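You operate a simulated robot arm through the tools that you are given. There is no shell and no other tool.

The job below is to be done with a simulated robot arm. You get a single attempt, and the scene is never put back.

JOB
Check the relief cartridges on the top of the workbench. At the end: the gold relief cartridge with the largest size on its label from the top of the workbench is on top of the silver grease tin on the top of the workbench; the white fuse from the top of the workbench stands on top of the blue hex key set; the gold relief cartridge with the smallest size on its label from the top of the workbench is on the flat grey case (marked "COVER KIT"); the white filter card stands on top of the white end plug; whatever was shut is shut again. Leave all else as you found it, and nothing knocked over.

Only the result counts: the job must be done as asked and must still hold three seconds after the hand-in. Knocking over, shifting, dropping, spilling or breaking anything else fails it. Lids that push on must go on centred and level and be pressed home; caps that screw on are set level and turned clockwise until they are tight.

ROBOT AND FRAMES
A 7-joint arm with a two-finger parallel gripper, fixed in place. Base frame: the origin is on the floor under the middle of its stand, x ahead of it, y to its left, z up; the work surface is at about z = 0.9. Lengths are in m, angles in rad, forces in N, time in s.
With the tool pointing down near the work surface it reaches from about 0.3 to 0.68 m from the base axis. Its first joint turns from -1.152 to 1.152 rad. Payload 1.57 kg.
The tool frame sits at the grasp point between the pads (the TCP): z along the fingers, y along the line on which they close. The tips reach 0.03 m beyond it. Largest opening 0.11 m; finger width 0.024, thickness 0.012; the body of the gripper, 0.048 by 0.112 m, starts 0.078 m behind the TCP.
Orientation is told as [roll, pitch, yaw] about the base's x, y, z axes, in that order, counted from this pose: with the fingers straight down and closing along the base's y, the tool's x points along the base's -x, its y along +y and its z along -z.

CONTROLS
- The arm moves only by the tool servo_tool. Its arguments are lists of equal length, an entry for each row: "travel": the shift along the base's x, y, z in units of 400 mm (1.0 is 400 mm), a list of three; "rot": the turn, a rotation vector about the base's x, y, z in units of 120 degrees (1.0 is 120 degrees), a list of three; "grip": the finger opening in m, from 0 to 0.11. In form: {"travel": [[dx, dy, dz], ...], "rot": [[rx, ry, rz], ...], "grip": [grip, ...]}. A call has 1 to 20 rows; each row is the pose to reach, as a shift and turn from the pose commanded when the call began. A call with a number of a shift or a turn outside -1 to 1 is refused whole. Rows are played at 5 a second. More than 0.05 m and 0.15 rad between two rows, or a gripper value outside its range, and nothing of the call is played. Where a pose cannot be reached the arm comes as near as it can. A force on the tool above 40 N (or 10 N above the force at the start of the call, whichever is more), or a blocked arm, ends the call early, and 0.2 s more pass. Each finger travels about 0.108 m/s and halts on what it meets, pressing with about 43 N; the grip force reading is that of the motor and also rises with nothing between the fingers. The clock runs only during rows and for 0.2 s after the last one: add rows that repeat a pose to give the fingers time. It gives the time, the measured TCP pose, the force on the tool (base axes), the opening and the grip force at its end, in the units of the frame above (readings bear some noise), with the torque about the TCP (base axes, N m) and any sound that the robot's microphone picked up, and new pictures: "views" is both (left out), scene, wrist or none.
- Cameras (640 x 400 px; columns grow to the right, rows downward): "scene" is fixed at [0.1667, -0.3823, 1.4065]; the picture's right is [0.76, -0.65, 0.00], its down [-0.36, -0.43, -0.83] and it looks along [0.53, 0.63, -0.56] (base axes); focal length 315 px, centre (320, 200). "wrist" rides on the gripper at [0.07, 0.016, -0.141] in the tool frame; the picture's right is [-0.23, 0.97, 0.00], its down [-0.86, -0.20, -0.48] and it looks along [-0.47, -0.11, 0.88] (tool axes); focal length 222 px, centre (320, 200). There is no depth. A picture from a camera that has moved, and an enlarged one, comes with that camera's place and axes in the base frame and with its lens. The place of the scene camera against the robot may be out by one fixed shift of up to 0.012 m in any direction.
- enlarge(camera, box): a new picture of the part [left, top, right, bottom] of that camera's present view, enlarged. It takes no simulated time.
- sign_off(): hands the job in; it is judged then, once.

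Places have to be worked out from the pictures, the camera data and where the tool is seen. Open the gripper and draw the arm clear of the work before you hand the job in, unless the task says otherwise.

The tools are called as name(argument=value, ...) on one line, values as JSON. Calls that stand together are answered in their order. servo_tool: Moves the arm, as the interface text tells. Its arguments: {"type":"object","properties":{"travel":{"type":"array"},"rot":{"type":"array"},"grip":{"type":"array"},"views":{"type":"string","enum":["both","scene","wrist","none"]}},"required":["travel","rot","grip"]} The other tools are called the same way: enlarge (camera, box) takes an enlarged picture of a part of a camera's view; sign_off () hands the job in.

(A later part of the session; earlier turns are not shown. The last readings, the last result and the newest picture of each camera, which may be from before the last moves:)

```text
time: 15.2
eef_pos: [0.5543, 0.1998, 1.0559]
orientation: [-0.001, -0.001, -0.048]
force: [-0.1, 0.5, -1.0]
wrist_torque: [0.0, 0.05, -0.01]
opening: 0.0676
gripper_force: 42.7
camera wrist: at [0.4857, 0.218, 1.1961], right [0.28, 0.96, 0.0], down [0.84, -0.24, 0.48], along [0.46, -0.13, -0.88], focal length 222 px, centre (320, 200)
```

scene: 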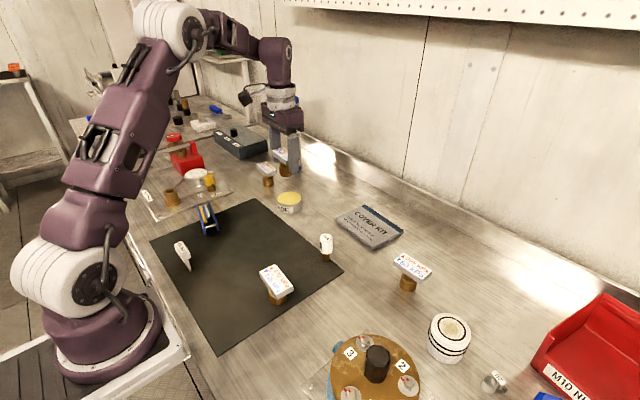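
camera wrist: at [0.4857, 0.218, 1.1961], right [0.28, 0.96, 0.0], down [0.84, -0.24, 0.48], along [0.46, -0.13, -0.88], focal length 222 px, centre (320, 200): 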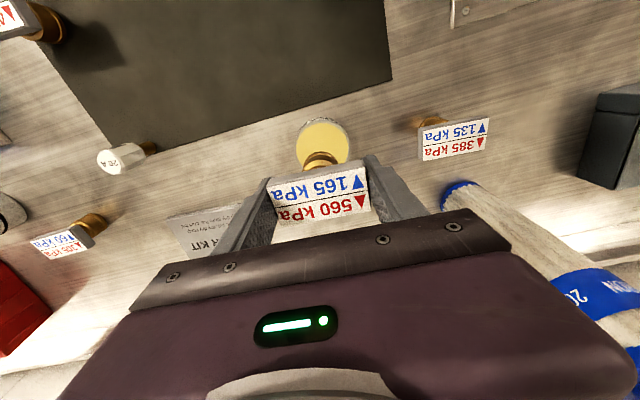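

The cartridge is held level above the tin. I'll zoom to confirm the tin centre relative to the cartridge base.

enlarge(camera="wrist", box=[275, 105, 375, 185])

enlarge(camera="scene", box=[250, 130, 330, 220])

```text
5.00 times, centred on (325, 145) of wrist
camera zoom: at [0.4857, 0.218, 1.1961], right [0.28, 0.96, 0.0], down [0.84, -0.24, 0.48], along [0.46, -0.13, -0.88], focal length 1111 px, centre (295, 475)
```

zoom: 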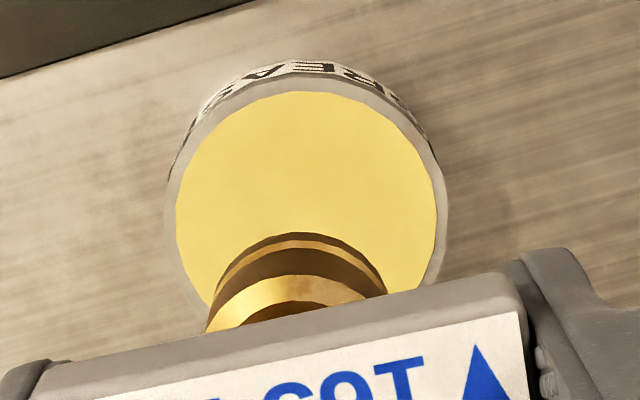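

```text
4.44 times, centred on (290, 175) of scene
camera zoom: at [0.1668, -0.3823, 1.4065], right [0.76, -0.65, 0.0], down [-0.36, -0.43, -0.83], along [0.53, 0.63, -0.56], focal length 1398 px, centre (453, 311)
```

zoom: 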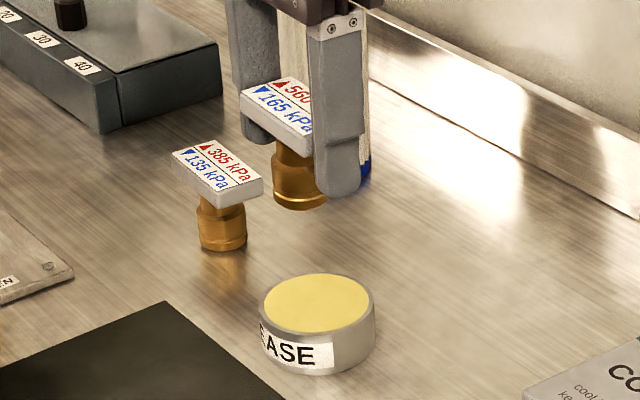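

Tin centre is about (0.556, 0.200), within 2 mm of the held cartridge. I'll lower to about 1 cm above the tin top, then feel down in small steps.

servo_tool(travel=[[0.004, 0, -0.05], [0.005, 0, -0.1], [0.005, 0, -0.14], [0.005, 0, -0.15], [0.005, 0, -0.15]], rot=[[0, 0, 0], [0, 0, 0], [0, 0, 0], [0, 0, 0], [0, 0, 0]], grip=[0.04, 0.04, 0.04, 0.04, 0.04])

enlarge(camera="scene", box=[250, 150, 330, 220])

enlarge(camera="wrist", box=[275, 105, 375, 185])

```text
time: 16.4
eef_pos: [0.5577, 0.1999, 0.9951]
orientation: [-0.001, 0.001, -0.047]
force: [0.9, -0.4, -1.7]
wrist_torque: [0.01, -0.02, -0.01]
opening: 0.0676
gripper_force: 43.1
camera wrist: at [0.4883, 0.2181, 1.135], right [0.28, 0.96, 0.0], down [0.84, -0.24, 0.48], along [0.46, -0.13, -0.88], focal length 222 px, centre (320, 200)
```

scene: 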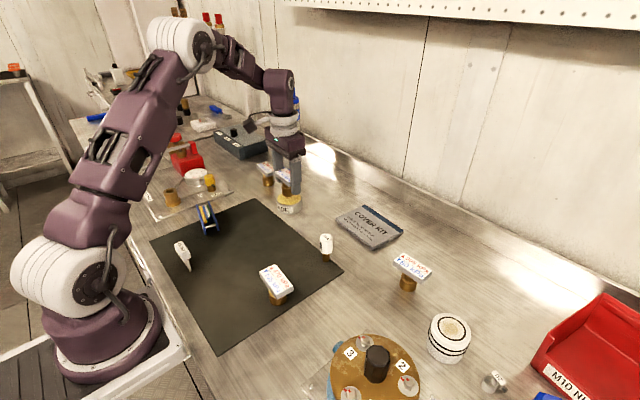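
wrist: 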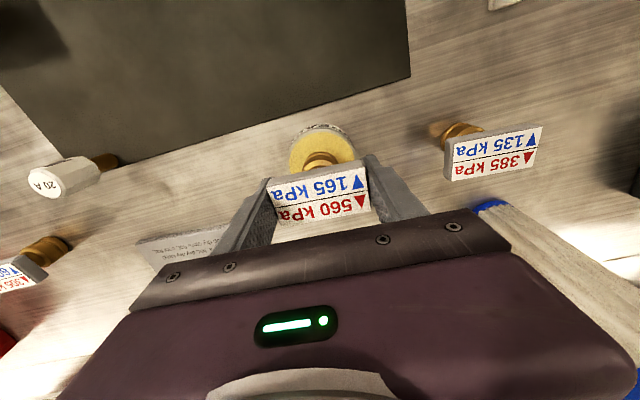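

```text
5.71 times, centred on (290, 185) of scene
camera zoom: at [0.1668, -0.3823, 1.4065], right [0.76, -0.65, 0.0], down [-0.36, -0.43, -0.83], along [0.53, 0.63, -0.56], focal length 1798 px, centre (491, 286)
```

zoom: 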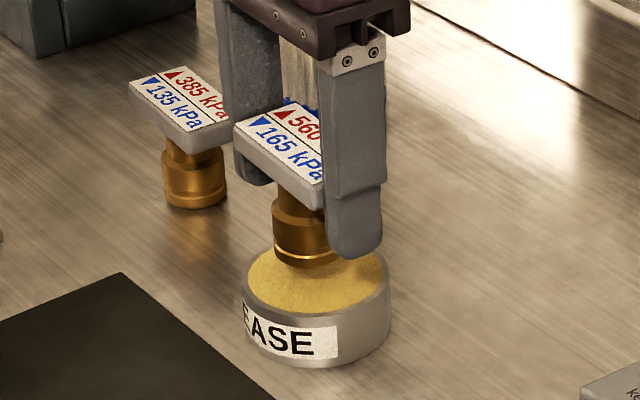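

```text
5.00 times, centred on (325, 145) of wrist
camera zoom: at [0.4883, 0.2181, 1.135], right [0.28, 0.96, 0.0], down [0.84, -0.24, 0.48], along [0.46, -0.13, -0.88], focal length 1111 px, centre (295, 475)
```

zoom: 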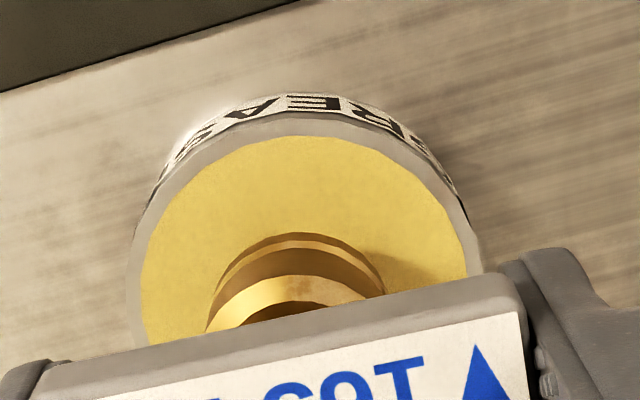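

The base hovers about 1 cm over the tin. I'll take a tighter zoom to make sure it is centred before touching down.

enlarge(camera="scene", box=[272, 175, 308, 217])

```text
9.52 times, centred on (290, 196) of scene
camera zoom: at [0.1668, -0.3823, 1.4065], right [0.76, -0.65, 0.0], down [-0.36, -0.43, -0.83], along [0.53, 0.63, -0.56], focal length 2996 px, centre (606, 238)
```

zoom: 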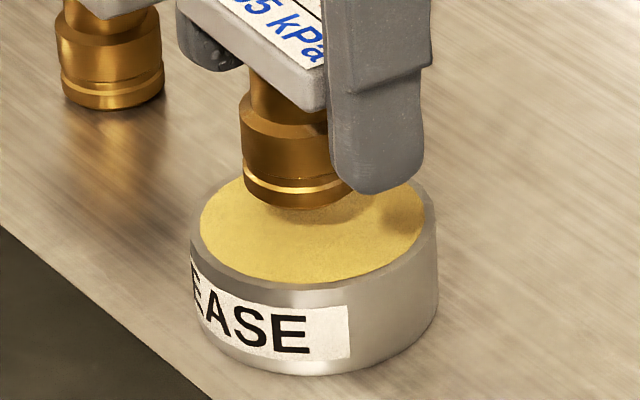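

The base is within a few millimetres of the tin's centre in both views. Now feeling downwards in small steps.

servo_tool(travel=[[0, 0, -0.007], [0, 0, -0.014], [0, 0, -0.014]], rot=[[0, 0, 0], [0, 0, 0], [0, 0, 0]], grip=[0.04, 0.04, 0.04], views="none")

```text
time: 17.2
eef_pos: [0.556, 0.1992, 0.9895]
orientation: [0.001, 0.0, -0.05]
force: [0.5, 0.9, -1.7]
wrist_torque: [-0.02, 0.01, 0.01]
opening: 0.0675
gripper_force: 43.2
```

No contact yet at z = 0.9895. I'll continue down 2 mm per row.

servo_tool(travel=[[0, 0, -0.004], [0, 0, -0.008], [0, 0, -0.008]], rot=[[0, 0, 0], [0, 0, 0], [0, 0, 0]], grip=[0.04, 0.04, 0.04], views="none")

enlarge(camera="scene", box=[272, 175, 308, 217])

```text
time: 18.0
eef_pos: [0.5576, 0.1998, 0.9865]
orientation: [-0.001, -0.001, -0.049]
force: [-0.1, -0.2, -1.9]
wrist_torque: [-0.03, 0.03, 0.0]
opening: 0.0676
gripper_force: 43.0
```

```text
9.52 times, centred on (290, 196) of scene
camera zoom: at [0.1668, -0.3823, 1.4065], right [0.76, -0.65, 0.0], down [-0.36, -0.43, -0.83], along [0.53, 0.63, -0.56], focal length 2996 px, centre (606, 238)
```

zoom: 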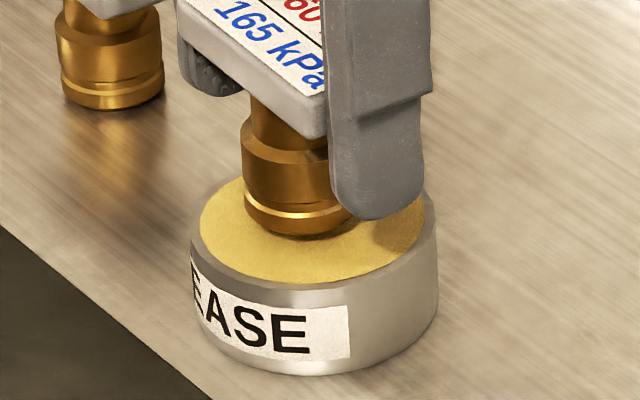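

Still no contact; the base is just a few mm above the disc. Continuing down.

servo_tool(travel=[[0, 0, -0.003], [0, 0, -0.006], [0, 0, -0.006]], rot=[[0, 0, 0], [0, 0, 0], [0, 0, 0]], grip=[0.04, 0.04, 0.04], views="none")

enlarge(camera="scene", box=[272, 175, 308, 217])

```text
time: 18.8
eef_pos: [0.5559, 0.1998, 0.9848]
orientation: [0.001, -0.001, -0.048]
force: [0.3, -0.1, -1.0]
wrist_torque: [-0.04, -0.02, -0.03]
opening: 0.0676
gripper_force: 42.4
```

```text
9.52 times, centred on (290, 196) of scene
camera zoom: at [0.1668, -0.3823, 1.4065], right [0.76, -0.65, 0.0], down [-0.36, -0.43, -0.83], along [0.53, 0.63, -0.56], focal length 2996 px, centre (606, 238)
```

zoom: 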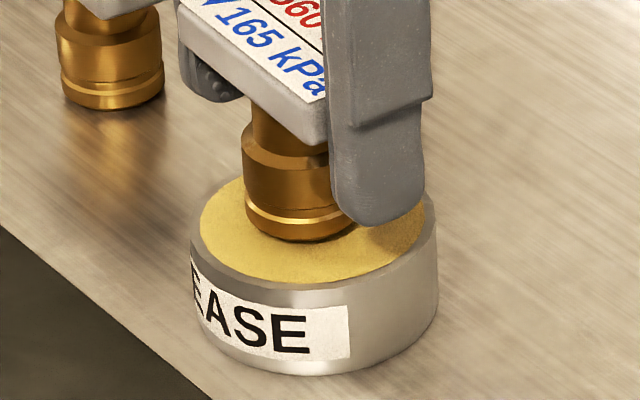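

Still free-hanging. I'll go down another 2–3 mm.

servo_tool(travel=[[0, 0, -0.003], [0, 0, -0.006], [0, 0, -0.006]], rot=[[0, 0, 0], [0, 0, 0], [0, 0, 0]], grip=[0.04, 0.04, 0.04], views="none")

enlarge(camera="scene", box=[272, 175, 308, 217])

```text
time: 19.6
eef_pos: [0.557, 0.2007, 0.9816]
orientation: [-0.003, -0.001, -0.049]
force: [-2.5, -0.6, 9.2]
wrist_torque: [-0.2, 0.19, -0.04]
opening: 0.0675
gripper_force: 43.1
```

```text
9.52 times, centred on (290, 196) of scene
camera zoom: at [0.1665, -0.3824, 1.4065], right [0.76, -0.65, 0.0], down [-0.36, -0.43, -0.83], along [0.53, 0.63, -0.56], focal length 2996 px, centre (606, 238)
```

zoom: 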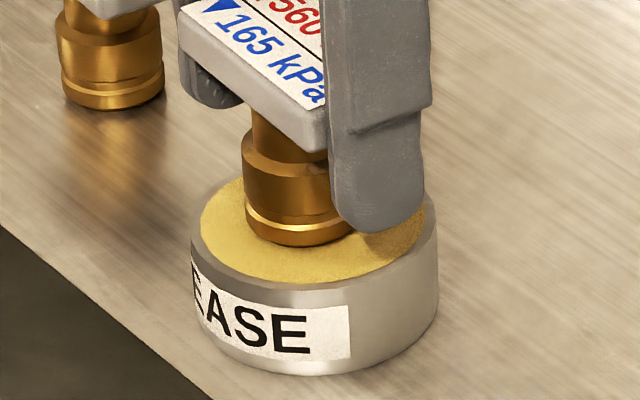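

Contact at about 9 N: the cartridge is on the tin. I'll ease up slightly and open the fingers gently.

servo_tool(travel=[[0, 0, 0.0015], [0, 0, 0.0015], [0, 0, 0.0015], [0, 0, 0.0015], [0, 0, 0.0015]], rot=[[0, 0, 0], [0, 0, 0], [0, 0, 0], [0, 0, 0], [0, 0, 0]], grip=[0.05, 0.066, 0.072, 0.085, 0.1], views="wrist")

enlarge(camera="scene", box=[262, 160, 318, 217])

```text
time: 20.8
eef_pos: [0.5577, 0.1999, 0.9816]
orientation: [0.0, 0.001, -0.049]
force: [0.5, 0.4, -0.4]
wrist_torque: [-0.03, -0.02, 0.02]
opening: 0.0999
gripper_force: 0.1
camera wrist: at [0.4885, 0.2195, 1.1222], right [0.28, 0.96, 0.0], down [0.84, -0.24, 0.48], along [0.46, -0.13, -0.88], focal length 222 px, centre (320, 200)
```

wrist: 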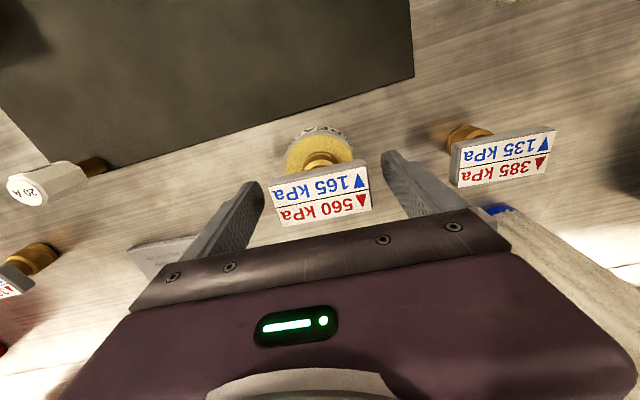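

```text
7.02 times, centred on (290, 188) of scene
camera zoom: at [0.1667, -0.3823, 1.4065], right [0.76, -0.65, 0.0], down [-0.36, -0.43, -0.83], along [0.53, 0.63, -0.56], focal length 2208 px, centre (530, 281)
```

zoom: 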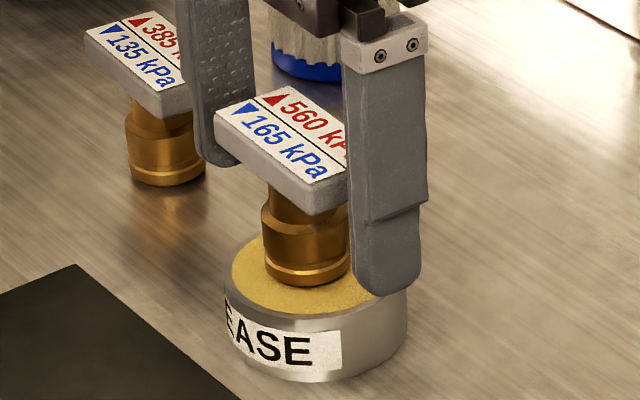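

Released and it stands upright on the tin. I'll open fully, rise straight up, then move over to view the 305 cartridge.

servo_tool(travel=[[0, 0, 0.03], [0, 0, 0.12], [0, 0, 0.24], [-0.01, -0.1, 0.25], [-0.03, -0.21, 0.25], [-0.05, -0.32, 0.25], [-0.07, -0.43, 0.25], [-0.09, -0.54, 0.25], [-0.1, -0.65, 0.25], [-0.1125, -0.76, 0.25], [-0.1125, -0.87, 0.25], [-0.1125, -0.917, 0.25], [-0.1125, -0.917, 0.25]], rot=[[0, 0, 0], [0, 0, 0], [0, 0, 0], [0, 0, 0.01], [0, 0, 0.024], [0, 0, 0.024], [0, 0, 0.024], [0, 0, 0.024], [0, 0, 0.024], [0, 0, 0.024], [0, 0, 0.024], [0, 0, 0.024], [0, 0, 0.024]], grip=[0.11, 0.11, 0.11, 0.11, 0.11, 0.11, 0.11, 0.11, 0.11, 0.11, 0.11, 0.11, 0.11])

enlarge(camera="wrist", box=[260, 140, 380, 230])

enlarge(camera="scene", box=[262, 160, 318, 217])

```text
time: 23.6
eef_pos: [0.5134, -0.1668, 1.0823]
orientation: [0.0, 0.001, 0.002]
force: [-0.5, 0.6, 0.3]
wrist_torque: [-0.01, 0.04, 0.04]
opening: 0.1099
gripper_force: 0.1
camera wrist: at [0.4427, -0.1514, 1.2228], right [0.23, 0.97, 0.0], down [0.86, -0.2, 0.48], along [0.47, -0.11, -0.88], focal length 222 px, centre (320, 200)
```

scene: 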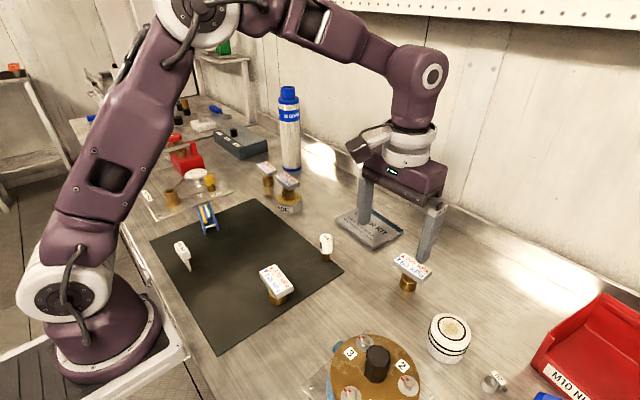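
wrist: 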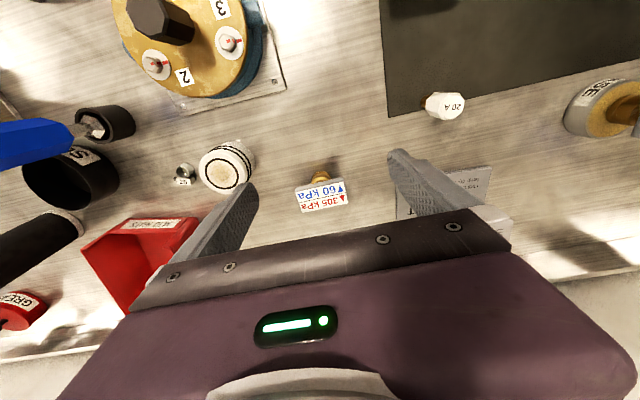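

```text
4.44 times, centred on (320, 185) of wrist
camera zoom: at [0.4427, -0.1514, 1.2228], right [0.23, 0.97, 0.0], down [0.86, -0.2, 0.48], along [0.47, -0.11, -0.88], focal length 987 px, centre (320, 267)
```

zoom: 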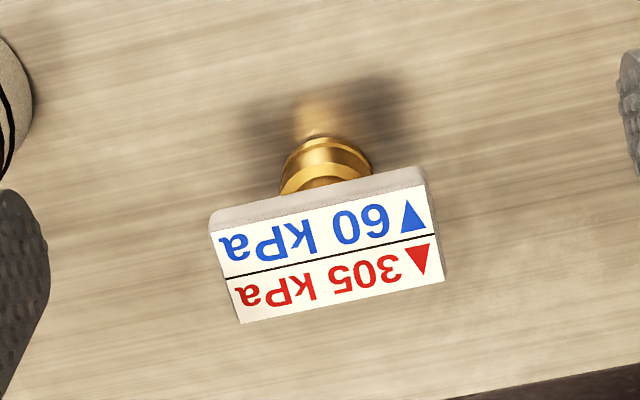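

```text
7.02 times, centred on (290, 188) of scene
camera zoom: at [0.1667, -0.3824, 1.4065], right [0.76, -0.65, 0.0], down [-0.36, -0.43, -0.83], along [0.53, 0.63, -0.56], focal length 2208 px, centre (530, 281)
```

zoom: 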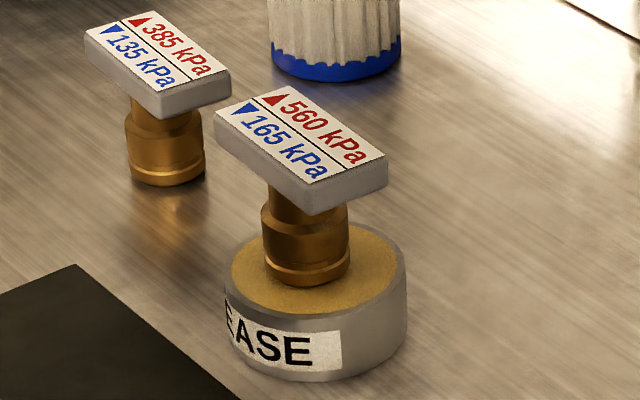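

The 560 stands on the tin. The 305 cartridge centre computes to (0.579, −0.181) with yaw ≈ 0. I'll move above it to z ≈ 1.02 and recheck.

servo_tool(travel=[[0.06, -0.015, 0], [0.12, -0.03, -0.02], [0.163, -0.0355, -0.09], [0.163, -0.0355, -0.156], [0.163, -0.0355, -0.156]], rot=[[0, 0, 0], [0, 0, 0], [0, 0, 0], [0, 0, 0], [0, 0, 0]], grip=[0.11, 0.11, 0.11, 0.11, 0.11], views="wrist")

enlarge(camera="wrist", box=[275, 125, 370, 200])

enlarge(camera="scene", box=[330, 190, 450, 300])

```text
time: 24.8
eef_pos: [0.5765, -0.182, 1.0215]
orientation: [0.001, 0.0, 0.0]
force: [0.7, -1.4, -0.4]
wrist_torque: [-0.01, 0.02, -0.02]
opening: 0.1102
gripper_force: 0.1
camera wrist: at [0.5075, -0.1672, 1.1607], right [0.23, 0.97, 0.0], down [0.86, -0.2, 0.48], along [0.47, -0.11, -0.88], focal length 222 px, centre (320, 200)
```

wrist: 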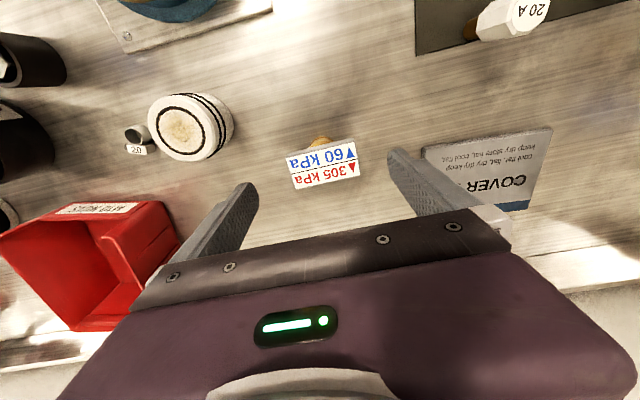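

```text
5.33 times, centred on (322, 162) of wrist
camera zoom: at [0.5075, -0.1672, 1.1607], right [0.23, 0.97, 0.0], down [0.86, -0.2, 0.48], along [0.47, -0.11, -0.88], focal length 1185 px, centre (307, 400)
```

zoom: 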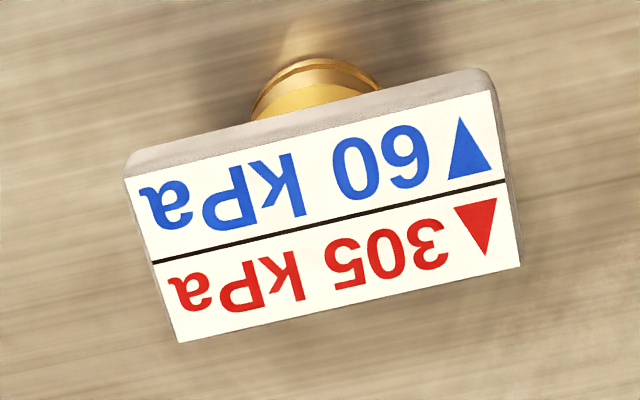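

```text
3.64 times, centred on (390, 245) of scene
camera zoom: at [0.1667, -0.3823, 1.4065], right [0.76, -0.65, 0.0], down [-0.36, -0.43, -0.83], along [0.53, 0.63, -0.56], focal length 1144 px, centre (66, 36)
```

zoom: 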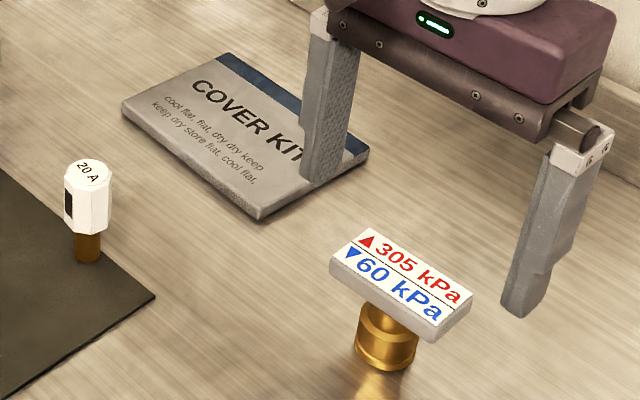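

Centre computes to (0.579, −0.180), aligned. Descending to z ≈ 0.954 and closing.

servo_tool(travel=[[0.002, 0.002, -0.06], [0.002, 0.003, -0.12], [0.002, 0.003, -0.163], [0.002, 0.003, -0.165], [0.002, 0.003, -0.165], [0.002, 0.003, -0.165], [0.002, 0.003, -0.165], [0.002, 0.003, -0.165]], rot=[[0, 0, 0], [0, 0, 0], [0, 0, 0], [0, 0, 0], [0, 0, 0], [0, 0, 0], [0, 0, 0], [0, 0, 0]], grip=[0.11, 0.11, 0.11, 0.11, 0.075, 0.05, 0.04, 0.04])

```text
time: 26.6
eef_pos: [0.5782, -0.1812, 0.9539]
orientation: [0.0, 0.0, 0.0]
force: [0.2, 0.2, 0.1]
wrist_torque: [-0.02, -0.01, 0.01]
opening: 0.0675
gripper_force: 43.0
camera wrist: at [0.5086, -0.1654, 1.0936], right [0.23, 0.97, 0.0], down [0.86, -0.2, 0.48], along [0.47, -0.11, -0.88], focal length 222 px, centre (320, 200)
```

scene: 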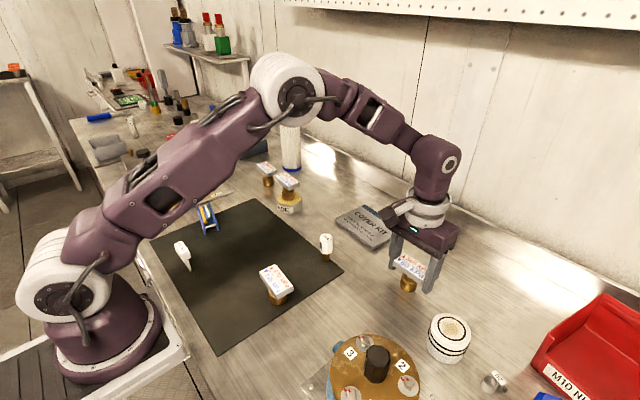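
wrist: 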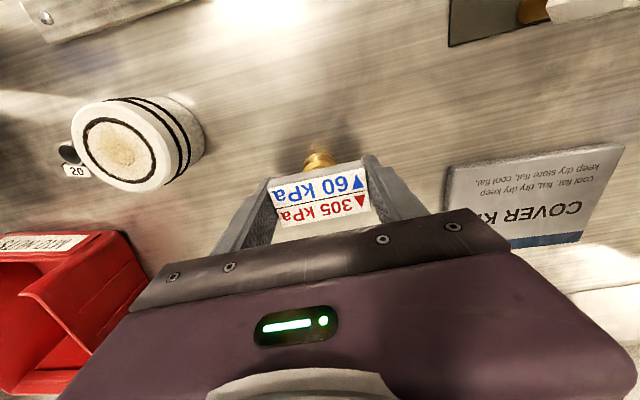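

Gripped. Lifting 0.1 m and carrying it over the COVER KIT case, aiming for about (0.648, −0.004).

servo_tool(travel=[[0, 0, 0.05], [0, 0, 0.15], [0, 0, 0.25], [0.035, 0.09, 0.25], [0.07, 0.18, 0.25], [0.105, 0.27, 0.25], [0.14, 0.36, 0.25], [0.175, 0.44, 0.25], [0.175, 0.44, 0.25]], rot=[[0, 0, 0], [0, 0, 0], [0, 0, 0], [0, 0, 0], [0, 0, 0], [0, 0, 0], [0, 0, 0], [0, 0, 0], [0, 0, 0]], grip=[0.04, 0.04, 0.04, 0.04, 0.04, 0.04, 0.04, 0.04, 0.04])

enlarge(camera="scene", box=[330, 170, 450, 260])

```text
time: 28.6
eef_pos: [0.646, -0.0034, 1.0548]
orientation: [-0.001, -0.001, 0.004]
force: [0.0, -0.2, -1.2]
wrist_torque: [-0.01, -0.02, 0.01]
opening: 0.0676
gripper_force: 43.0
camera wrist: at [0.5769, 0.0117, 1.1952], right [0.23, 0.97, 0.0], down [0.86, -0.2, 0.48], along [0.47, -0.11, -0.88], focal length 222 px, centre (320, 200)
```

scene: 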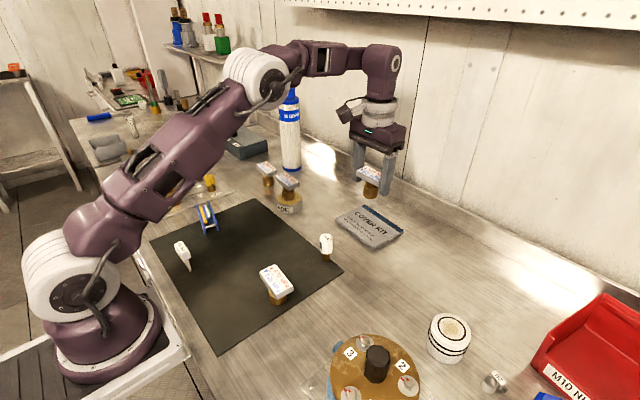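
wrist: 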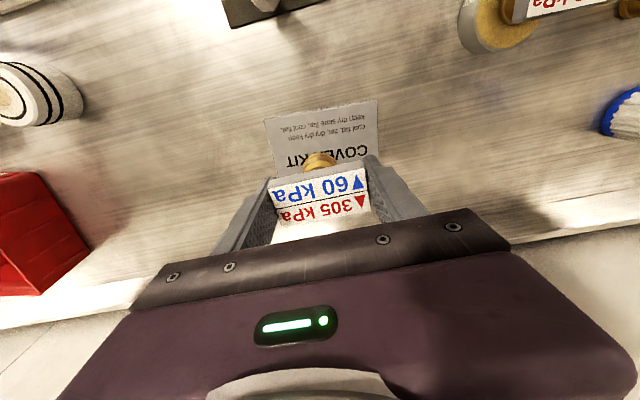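

```text
4.44 times, centred on (390, 215) of scene
camera zoom: at [0.1668, -0.3823, 1.4065], right [0.76, -0.65, 0.0], down [-0.36, -0.43, -0.83], along [0.53, 0.63, -0.56], focal length 1398 px, centre (9, 133)
```

zoom: 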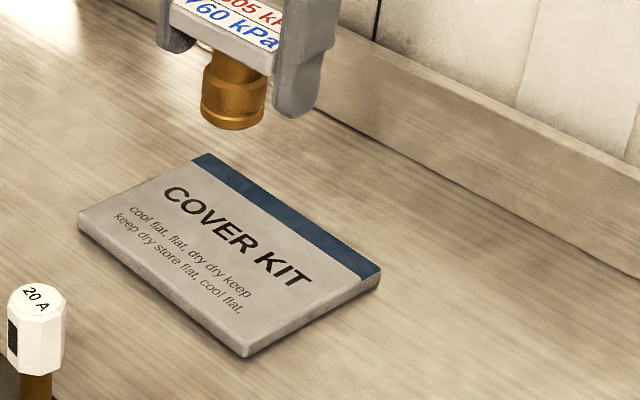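

The case spans roughly x 0.607–0.71, y −0.063–0.072, so I'll shift slightly toward its middle and lower to about 1 cm above it.

servo_tool(travel=[[0.01, 0.0125, -0.06], [0.01, 0.0125, -0.13], [0.01, 0.0125, -0.19], [0.01, 0.0125, -0.2], [0.01, 0.0125, -0.2]], rot=[[0, 0, 0], [0, 0, 0], [0, 0, 0], [0, 0, 0], [0, 0, 0]], grip=[0.04, 0.04, 0.04, 0.04, 0.04], views="none")

enlarge(camera="scene", box=[330, 180, 410, 250])

```text
time: 29.8
eef_pos: [0.6514, 0.0004, 0.9741]
orientation: [0.0, -0.001, -0.003]
force: [0.0, 0.0, -1.9]
wrist_torque: [-0.02, -0.01, 0.0]
opening: 0.0677
gripper_force: 42.6
```

```text
5.71 times, centred on (370, 215) of scene
camera zoom: at [0.1668, -0.3823, 1.4065], right [0.76, -0.65, 0.0], down [-0.36, -0.43, -0.83], along [0.53, 0.63, -0.56], focal length 1798 px, centre (34, 114)
```

zoom: 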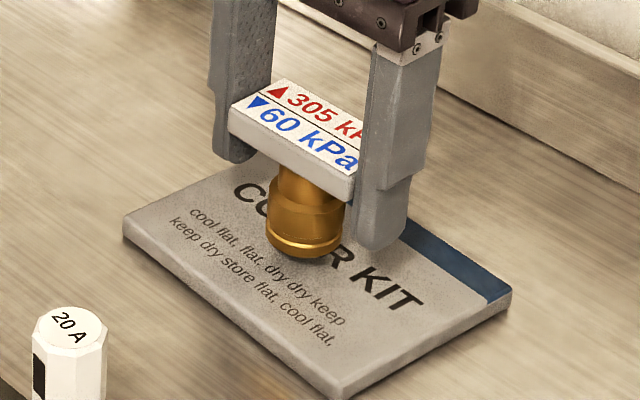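

Well positioned above the case. Feeling down in small steps.

servo_tool(travel=[[0, 0, -0.006], [0, 0, -0.012], [0, 0, -0.012]], rot=[[0, 0, 0], [0, 0, 0], [0, 0, 0]], grip=[0.04, 0.04, 0.04], views="none")

```text
time: 30.6
eef_pos: [0.6524, 0.0022, 0.9698]
orientation: [-0.002, 0.0, 0.0]
force: [0.8, -0.3, -1.6]
wrist_torque: [-0.05, 0.03, -0.02]
opening: 0.0675
gripper_force: 43.5
```

No contact at z ≈ 0.970; stepping down further.

servo_tool(travel=[[0, 0, -0.004], [0, 0, -0.008], [0, 0, -0.008]], rot=[[0, 0, 0], [0, 0, 0], [0, 0, 0]], grip=[0.04, 0.04, 0.04], views="none")

enlarge(camera="scene", box=[340, 190, 400, 240])

```text
time: 31.4
eef_pos: [0.6534, 0.001, 0.9659]
orientation: [0.0, 0.001, 0.001]
force: [-0.2, 0.6, -1.6]
wrist_torque: [0.02, -0.02, -0.03]
opening: 0.0679
gripper_force: 43.1
```

```text
8.00 times, centred on (370, 215) of scene
camera zoom: at [0.1668, -0.3823, 1.4065], right [0.76, -0.65, 0.0], down [-0.36, -0.43, -0.83], along [0.53, 0.63, -0.56], focal length 2517 px, centre (-80, 80)
```

zoom: 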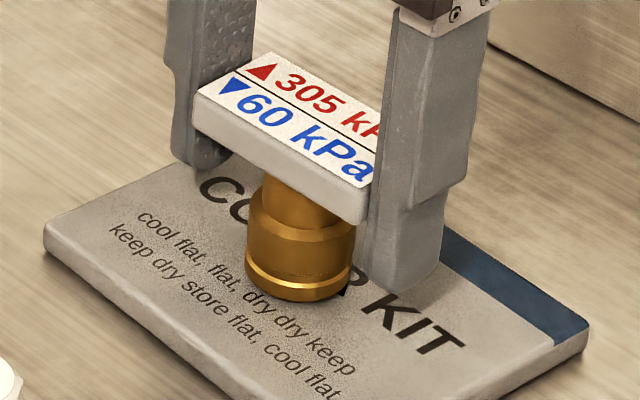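

Still free. A couple more millimetres down.

servo_tool(travel=[[0, 0, -0.003], [0, 0, -0.006], [0, 0, -0.006]], rot=[[0, 0, 0], [0, 0, 0], [0, 0, 0]], grip=[0.04, 0.04, 0.04], views="none")

```text
time: 32.2
eef_pos: [0.6514, 0.0001, 0.965]
orientation: [-0.001, -0.005, 0.0]
force: [-1.6, 0.1, 22.1]
wrist_torque: [-0.04, 0.18, 0.0]
opening: 0.0676
gripper_force: 42.4
```

Contact with about 22 N. Easing up about 1 mm and opening gently.

servo_tool(travel=[[0, 0, 0.003], [0, 0, 0.003], [0, 0, 0.003], [0, 0, 0.003], [0, 0, 0.003], [0, 0, 0.003]], rot=[[0, 0, 0], [0, 0, 0], [0, 0, 0], [0, 0, 0], [0, 0, 0], [0, 0, 0]], grip=[0.04, 0.05, 0.066, 0.072, 0.085, 0.1], views="none")

enlarge(camera="scene", box=[340, 190, 400, 240])

```text
time: 33.6
eef_pos: [0.6523, 0.0015, 0.9651]
orientation: [0.001, 0.0, 0.0]
force: [0.1, -0.6, -0.2]
wrist_torque: [0.01, 0.0, 0.01]
opening: 0.0997
gripper_force: 0.1
```

```text
8.00 times, centred on (370, 215) of scene
camera zoom: at [0.1667, -0.3823, 1.4065], right [0.76, -0.65, 0.0], down [-0.36, -0.43, -0.83], along [0.53, 0.63, -0.56], focal length 2517 px, centre (-80, 80)
```

zoom: 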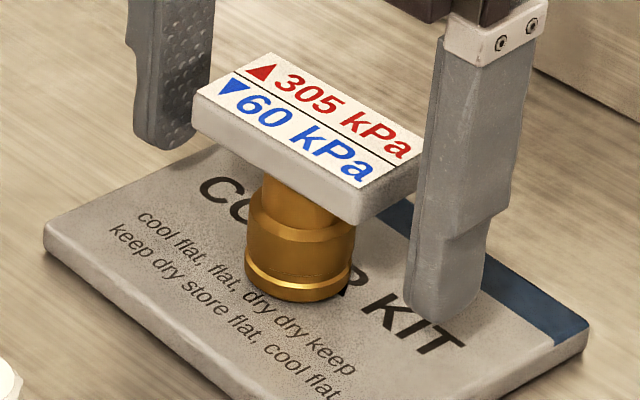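

The 305 stands upright on the case. I'll open fully, rise straight up, and move back to view the fuse (about (0.497, −0.016), top z ≈ 0.973).

servo_tool(travel=[[0, 0, 0.03], [0, 0, 0.13], [0, 0, 0.24], [-0.08, 0, 0.3], [-0.2, 0, 0.32], [-0.32, 0, 0.3275], [-0.44, 0, 0.3275], [-0.553, -0.005, 0.3275], [-0.553, -0.005, 0.3275]], rot=[[0, 0, 0], [0, 0, 0], [0, 0, 0], [0, 0, 0], [0, 0, 0], [0, 0, 0], [0, 0, 0], [0, 0, 0], [0, 0, 0]], grip=[0.11, 0.11, 0.11, 0.11, 0.11, 0.11, 0.11, 0.11, 0.11])

enlarge(camera="wrist", box=[280, 150, 360, 210])

enlarge(camera="scene", box=[330, 170, 420, 250])

```text
time: 35.6
eef_pos: [0.4295, 0.0008, 1.0982]
orientation: [-0.001, 0.0, -0.001]
force: [0.4, -0.1, -0.2]
wrist_torque: [0.0, 0.02, 0.01]
opening: 0.1101
gripper_force: 0.1
camera wrist: at [0.3603, 0.0165, 1.2386], right [0.23, 0.97, 0.0], down [0.85, -0.2, 0.48], along [0.47, -0.11, -0.88], focal length 222 px, centre (320, 200)
```

scene: 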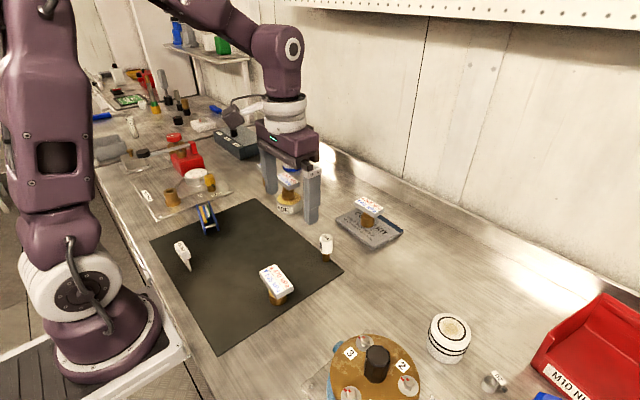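
wrist: 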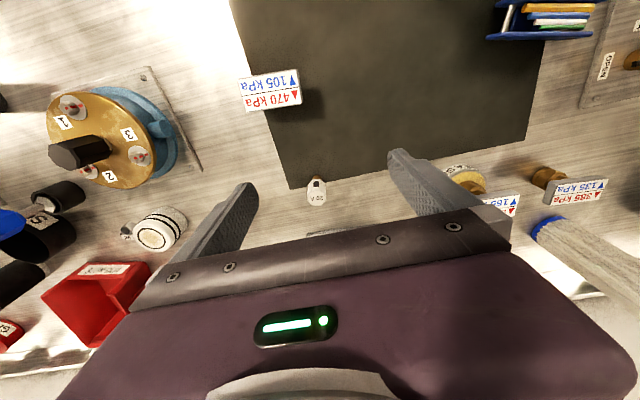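

```text
6.67 times, centred on (320, 180) of wrist
camera zoom: at [0.3603, 0.0165, 1.2386], right [0.23, 0.97, 0.0], down [0.85, -0.2, 0.48], along [0.47, -0.11, -0.88], focal length 1481 px, centre (320, 333)
```

zoom: 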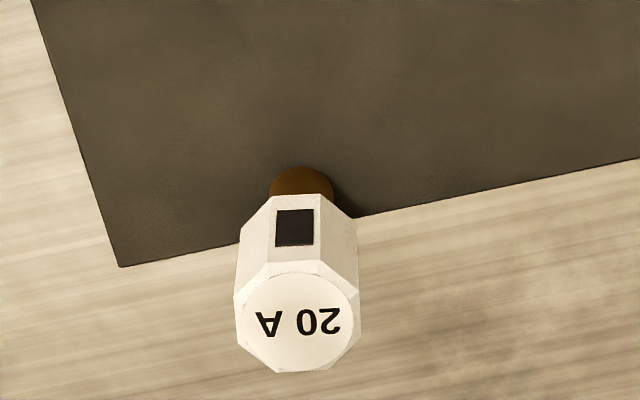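

```text
5.00 times, centred on (375, 210) of scene
camera zoom: at [0.1667, -0.3824, 1.4065], right [0.76, -0.65, 0.0], down [-0.36, -0.43, -0.83], along [0.53, 0.63, -0.56], focal length 1573 px, centre (45, 150)
```

zoom: 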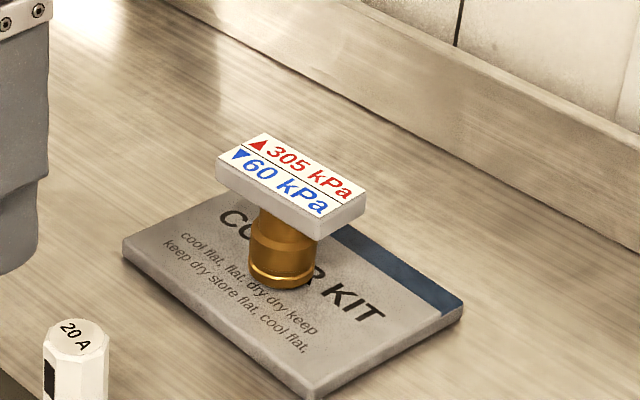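

The 305 is safely on the case. The fuse head is an octagon about 25 mm across flats, centred at (0.4995, −0.021), top z ≈ 0.967, with flats turned about −9°. I'll align above it with yaw −0.155 and check.

servo_tool(travel=[[0.06, -0.02, -0.04], [0.12, -0.04, -0.08], [0.175, -0.054, -0.14], [0.175, -0.054, -0.195], [0.175, -0.054, -0.195]], rot=[[0, 0, -0.025], [0, 0, -0.05], [0, 0, -0.074], [0, 0, -0.074], [0, 0, -0.074]], grip=[0.1, 0.09, 0.08, 0.08, 0.08], views="wrist")

enlarge(camera="wrist", box=[280, 130, 360, 190])

```text
time: 36.8
eef_pos: [0.5007, -0.0218, 1.0165]
orientation: [-0.001, -0.001, -0.156]
force: [0.5, -0.1, 0.0]
wrist_torque: [-0.02, 0.0, 0.03]
opening: 0.0799
gripper_force: 0.1
camera wrist: at [0.4344, 0.0041, 1.1573], right [0.37, 0.93, 0.0], down [0.81, -0.33, 0.48], along [0.44, -0.18, -0.88], focal length 222 px, centre (320, 200)
```

wrist: 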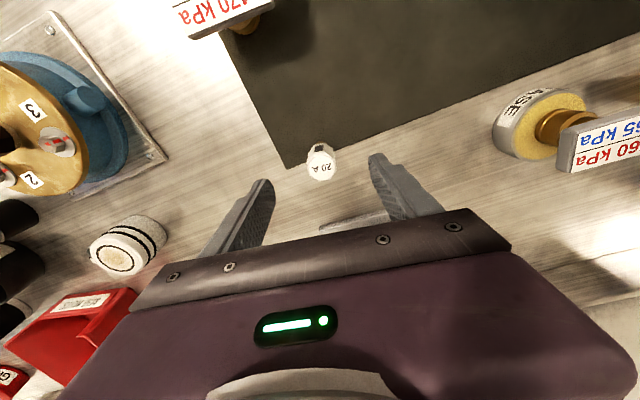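

```text
6.67 times, centred on (320, 160) of wrist
camera zoom: at [0.4344, 0.0041, 1.1573], right [0.37, 0.93, 0.0], down [0.81, -0.33, 0.48], along [0.44, -0.18, -0.88], focal length 1481 px, centre (320, 467)
```

zoom: 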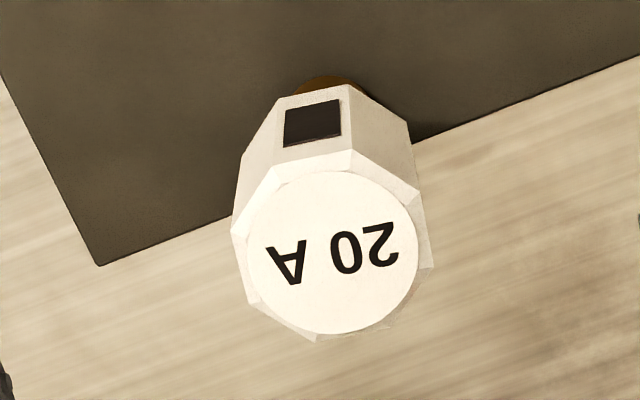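

Aligned with the fuse (centre (0.5008, −0.0212)). Descending to z ≈ 0.950 and closing gently.

servo_tool(travel=[[0, 0.001, -0.06], [0, 0.001, -0.12], [0, 0.001, -0.164], [0, 0.001, -0.166], [0, 0.001, -0.166], [0, 0.001, -0.166], [0, 0.001, -0.166], [0, 0.001, -0.166], [0, 0.001, -0.166]], rot=[[0, 0, 0], [0, 0, 0], [0, 0, 0], [0, 0, 0], [0, 0, 0], [0, 0, 0], [0, 0, 0], [0, 0, 0], [0, 0, 0]], grip=[0.08, 0.08, 0.08, 0.08, 0.06, 0.04, 0.028, 0.015, 0.01])

enlarge(camera="scene", box=[290, 200, 370, 270])

```text
time: 38.8
eef_pos: [0.5021, -0.0239, 0.9508]
orientation: [0.001, -0.001, -0.153]
force: [0.1, 0.1, -0.1]
wrist_torque: [0.0, 0.02, 0.0]
opening: 0.0254
gripper_force: 36.1
camera wrist: at [0.4349, 0.0033, 1.0906], right [0.37, 0.93, 0.0], down [0.81, -0.33, 0.48], along [0.44, -0.18, -0.88], focal length 222 px, centre (320, 200)
```

scene: 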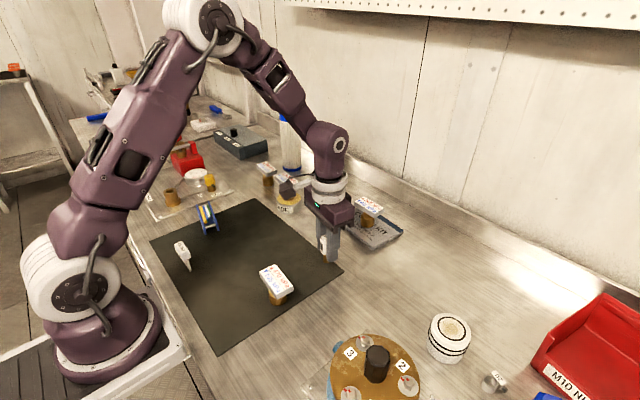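
wrist: 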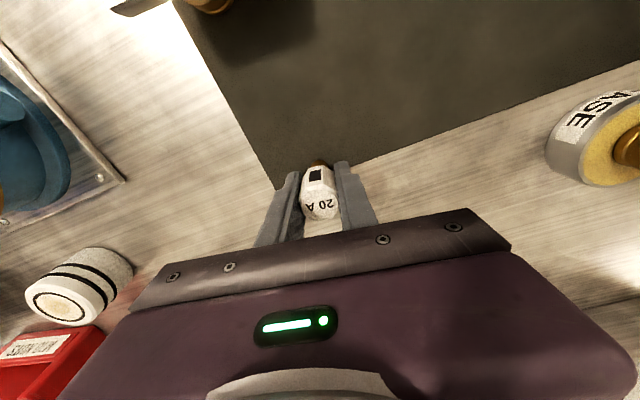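

```text
5.71 times, centred on (330, 235) of scene
camera zoom: at [0.1667, -0.3823, 1.4065], right [0.76, -0.65, 0.0], down [-0.36, -0.43, -0.83], along [0.53, 0.63, -0.56], focal length 1798 px, centre (263, 0)
```

zoom: 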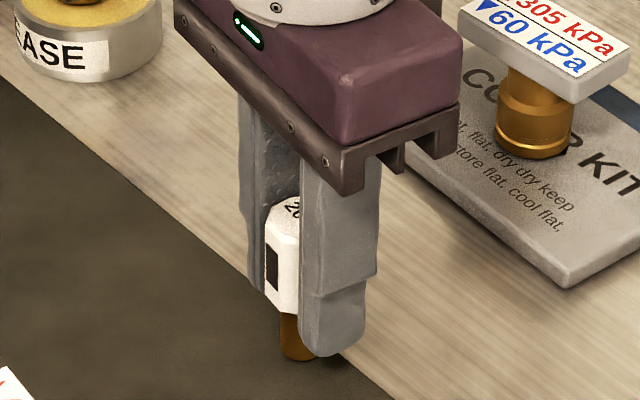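

The fuse is held firmly at its flats. Before moving, I'll take a very tight scene zoom of the hex set's near end, to judge the key tops versus the plate tops where the fuse will rest.

enlarge(camera="scene", box=[198, 202, 218, 228])

enlarge(camera="scene", box=[202, 214, 218, 226])

```text
15.38 times, centred on (208, 215) of scene
camera zoom: at [0.1667, -0.3823, 1.4065], right [0.76, -0.65, 0.0], down [-0.36, -0.43, -0.83], along [0.53, 0.63, -0.56], focal length 4840 px, centre (2043, -31)
```

zoom: 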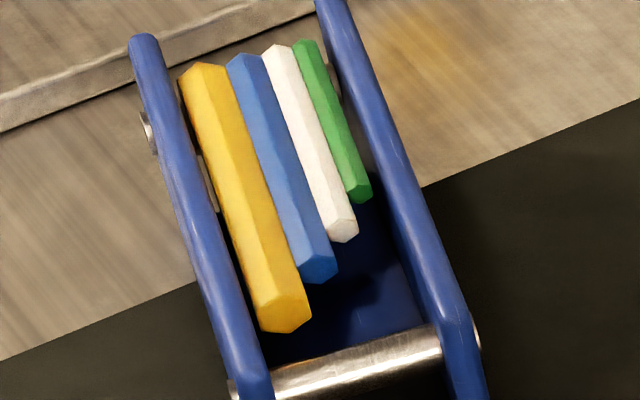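

```text
16.00 times, centred on (210, 220) of scene
camera zoom: at [0.1667, -0.3823, 1.4065], right [0.76, -0.65, 0.0], down [-0.36, -0.43, -0.83], along [0.53, 0.63, -0.56], focal length 5033 px, centre (2080, -120)
```

zoom: 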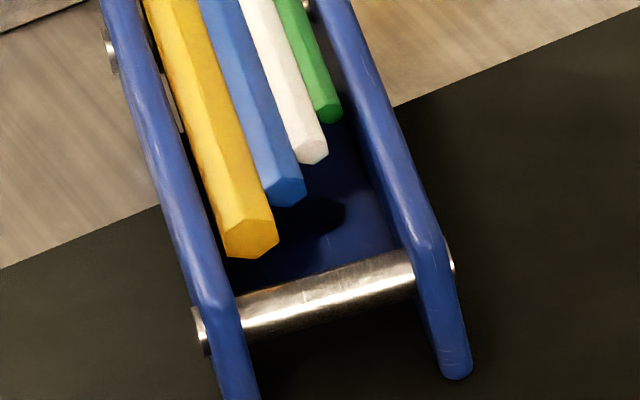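

From this zoom the key tops look roughly flush, but I want an end-on view at low angle. I'll lift the fuse 0.12 m and move back so the hex set appears at the right edge of the wrist view, seen along its length.

servo_tool(travel=[[0, 0, 0.05], [0, 0, 0.15], [0, 0, 0.25], [0, 0, 0.3], [-0.08, -0.06, 0.3], [-0.16, -0.12, 0.3], [-0.24, -0.18, 0.3], [-0.32, -0.24, 0.3], [-0.385, -0.28, 0.3], [-0.385, -0.28, 0.3]], rot=[[0, 0, 0], [0, 0, 0], [0, 0, 0], [0, 0, 0.03], [0, 0, 0.08], [0, 0, 0.13], [0, 0, 0.18], [0, 0, 0.23], [0, 0, 0.265], [0, 0, 0.265]], grip=[0.01, 0.01, 0.01, 0.01, 0.01, 0.01, 0.01, 0.01, 0.01, 0.01])

```text
time: 41.0
eef_pos: [0.3469, -0.1322, 1.0708]
orientation: [0.001, 0.0, 0.402]
force: [-0.2, 0.7, -0.5]
wrist_torque: [-0.01, 0.0, 0.03]
opening: 0.0251
gripper_force: 36.6
camera wrist: at [0.2764, -0.1456, 1.2114], right [-0.17, 0.99, 0.0], down [0.86, 0.15, 0.48], along [0.47, 0.08, -0.88], focal length 222 px, centre (320, 200)
```

scene: 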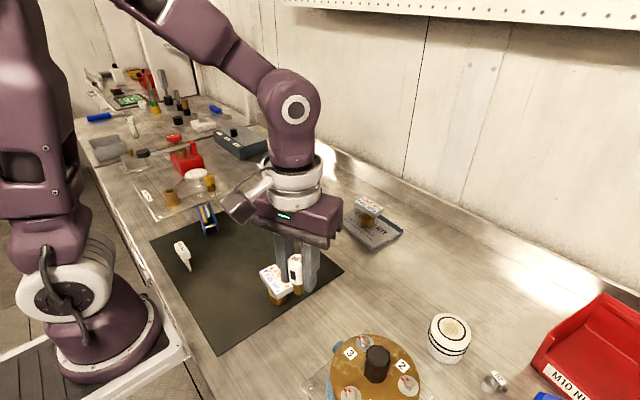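
wrist: 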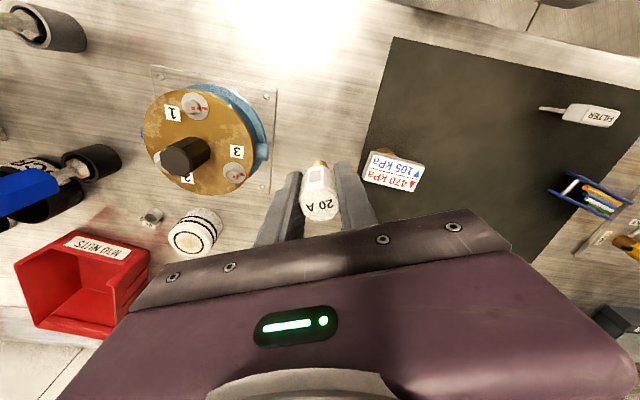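

enlarge(camera="wrist", box=[560, 160, 640, 230])

enlarge(camera="wrist", box=[545, 168, 637, 218])

enlarge(camera="wrist", box=[540, 90, 630, 140])

```text
5.71 times, centred on (600, 195) of wrist
camera zoom: at [0.2764, -0.1456, 1.2114], right [-0.17, 0.99, 0.0], down [0.86, 0.15, 0.48], along [0.47, 0.08, -0.88], focal length 1269 px, centre (-1280, 229)
```

zoom: 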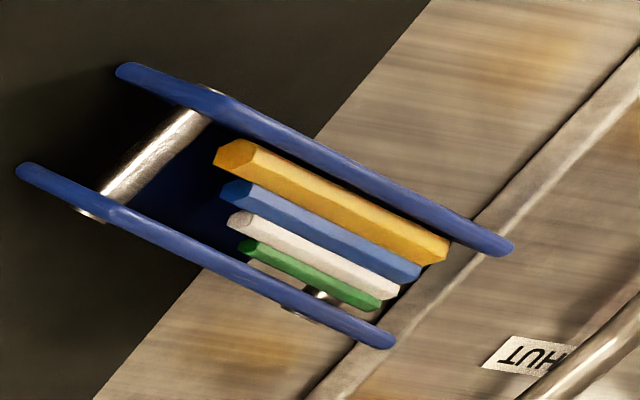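

```text
6.96 times, centred on (591, 193) of wrist
camera zoom: at [0.2764, -0.1456, 1.2114], right [-0.17, 0.99, 0.0], down [0.86, 0.15, 0.48], along [0.47, 0.08, -0.88], focal length 1545 px, centre (-1565, 249)
```

zoom: 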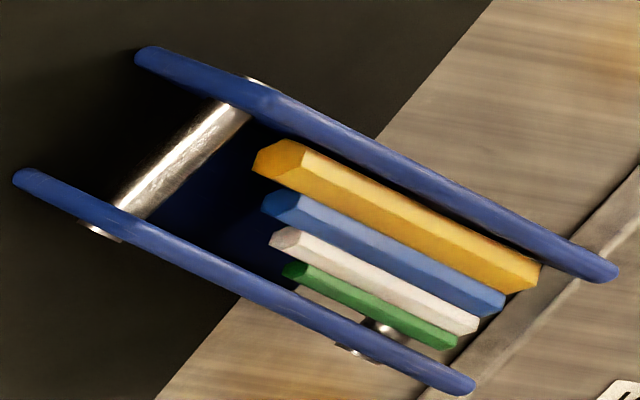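

```text
7.11 times, centred on (585, 115) of wrist
camera zoom: at [0.2764, -0.1456, 1.2114], right [-0.17, 0.99, 0.0], down [0.86, 0.15, 0.48], along [0.47, 0.08, -0.88], focal length 1580 px, centre (-1564, 804)
```

zoom: 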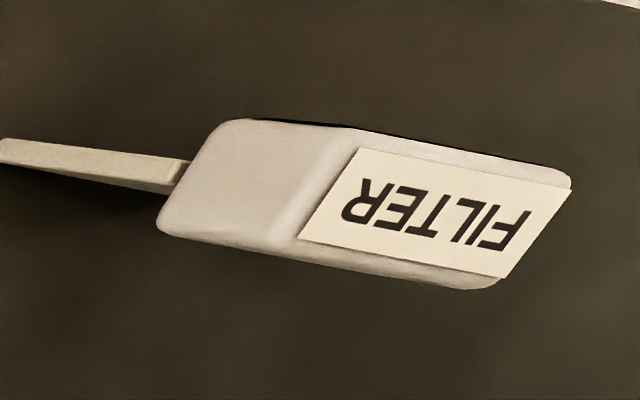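

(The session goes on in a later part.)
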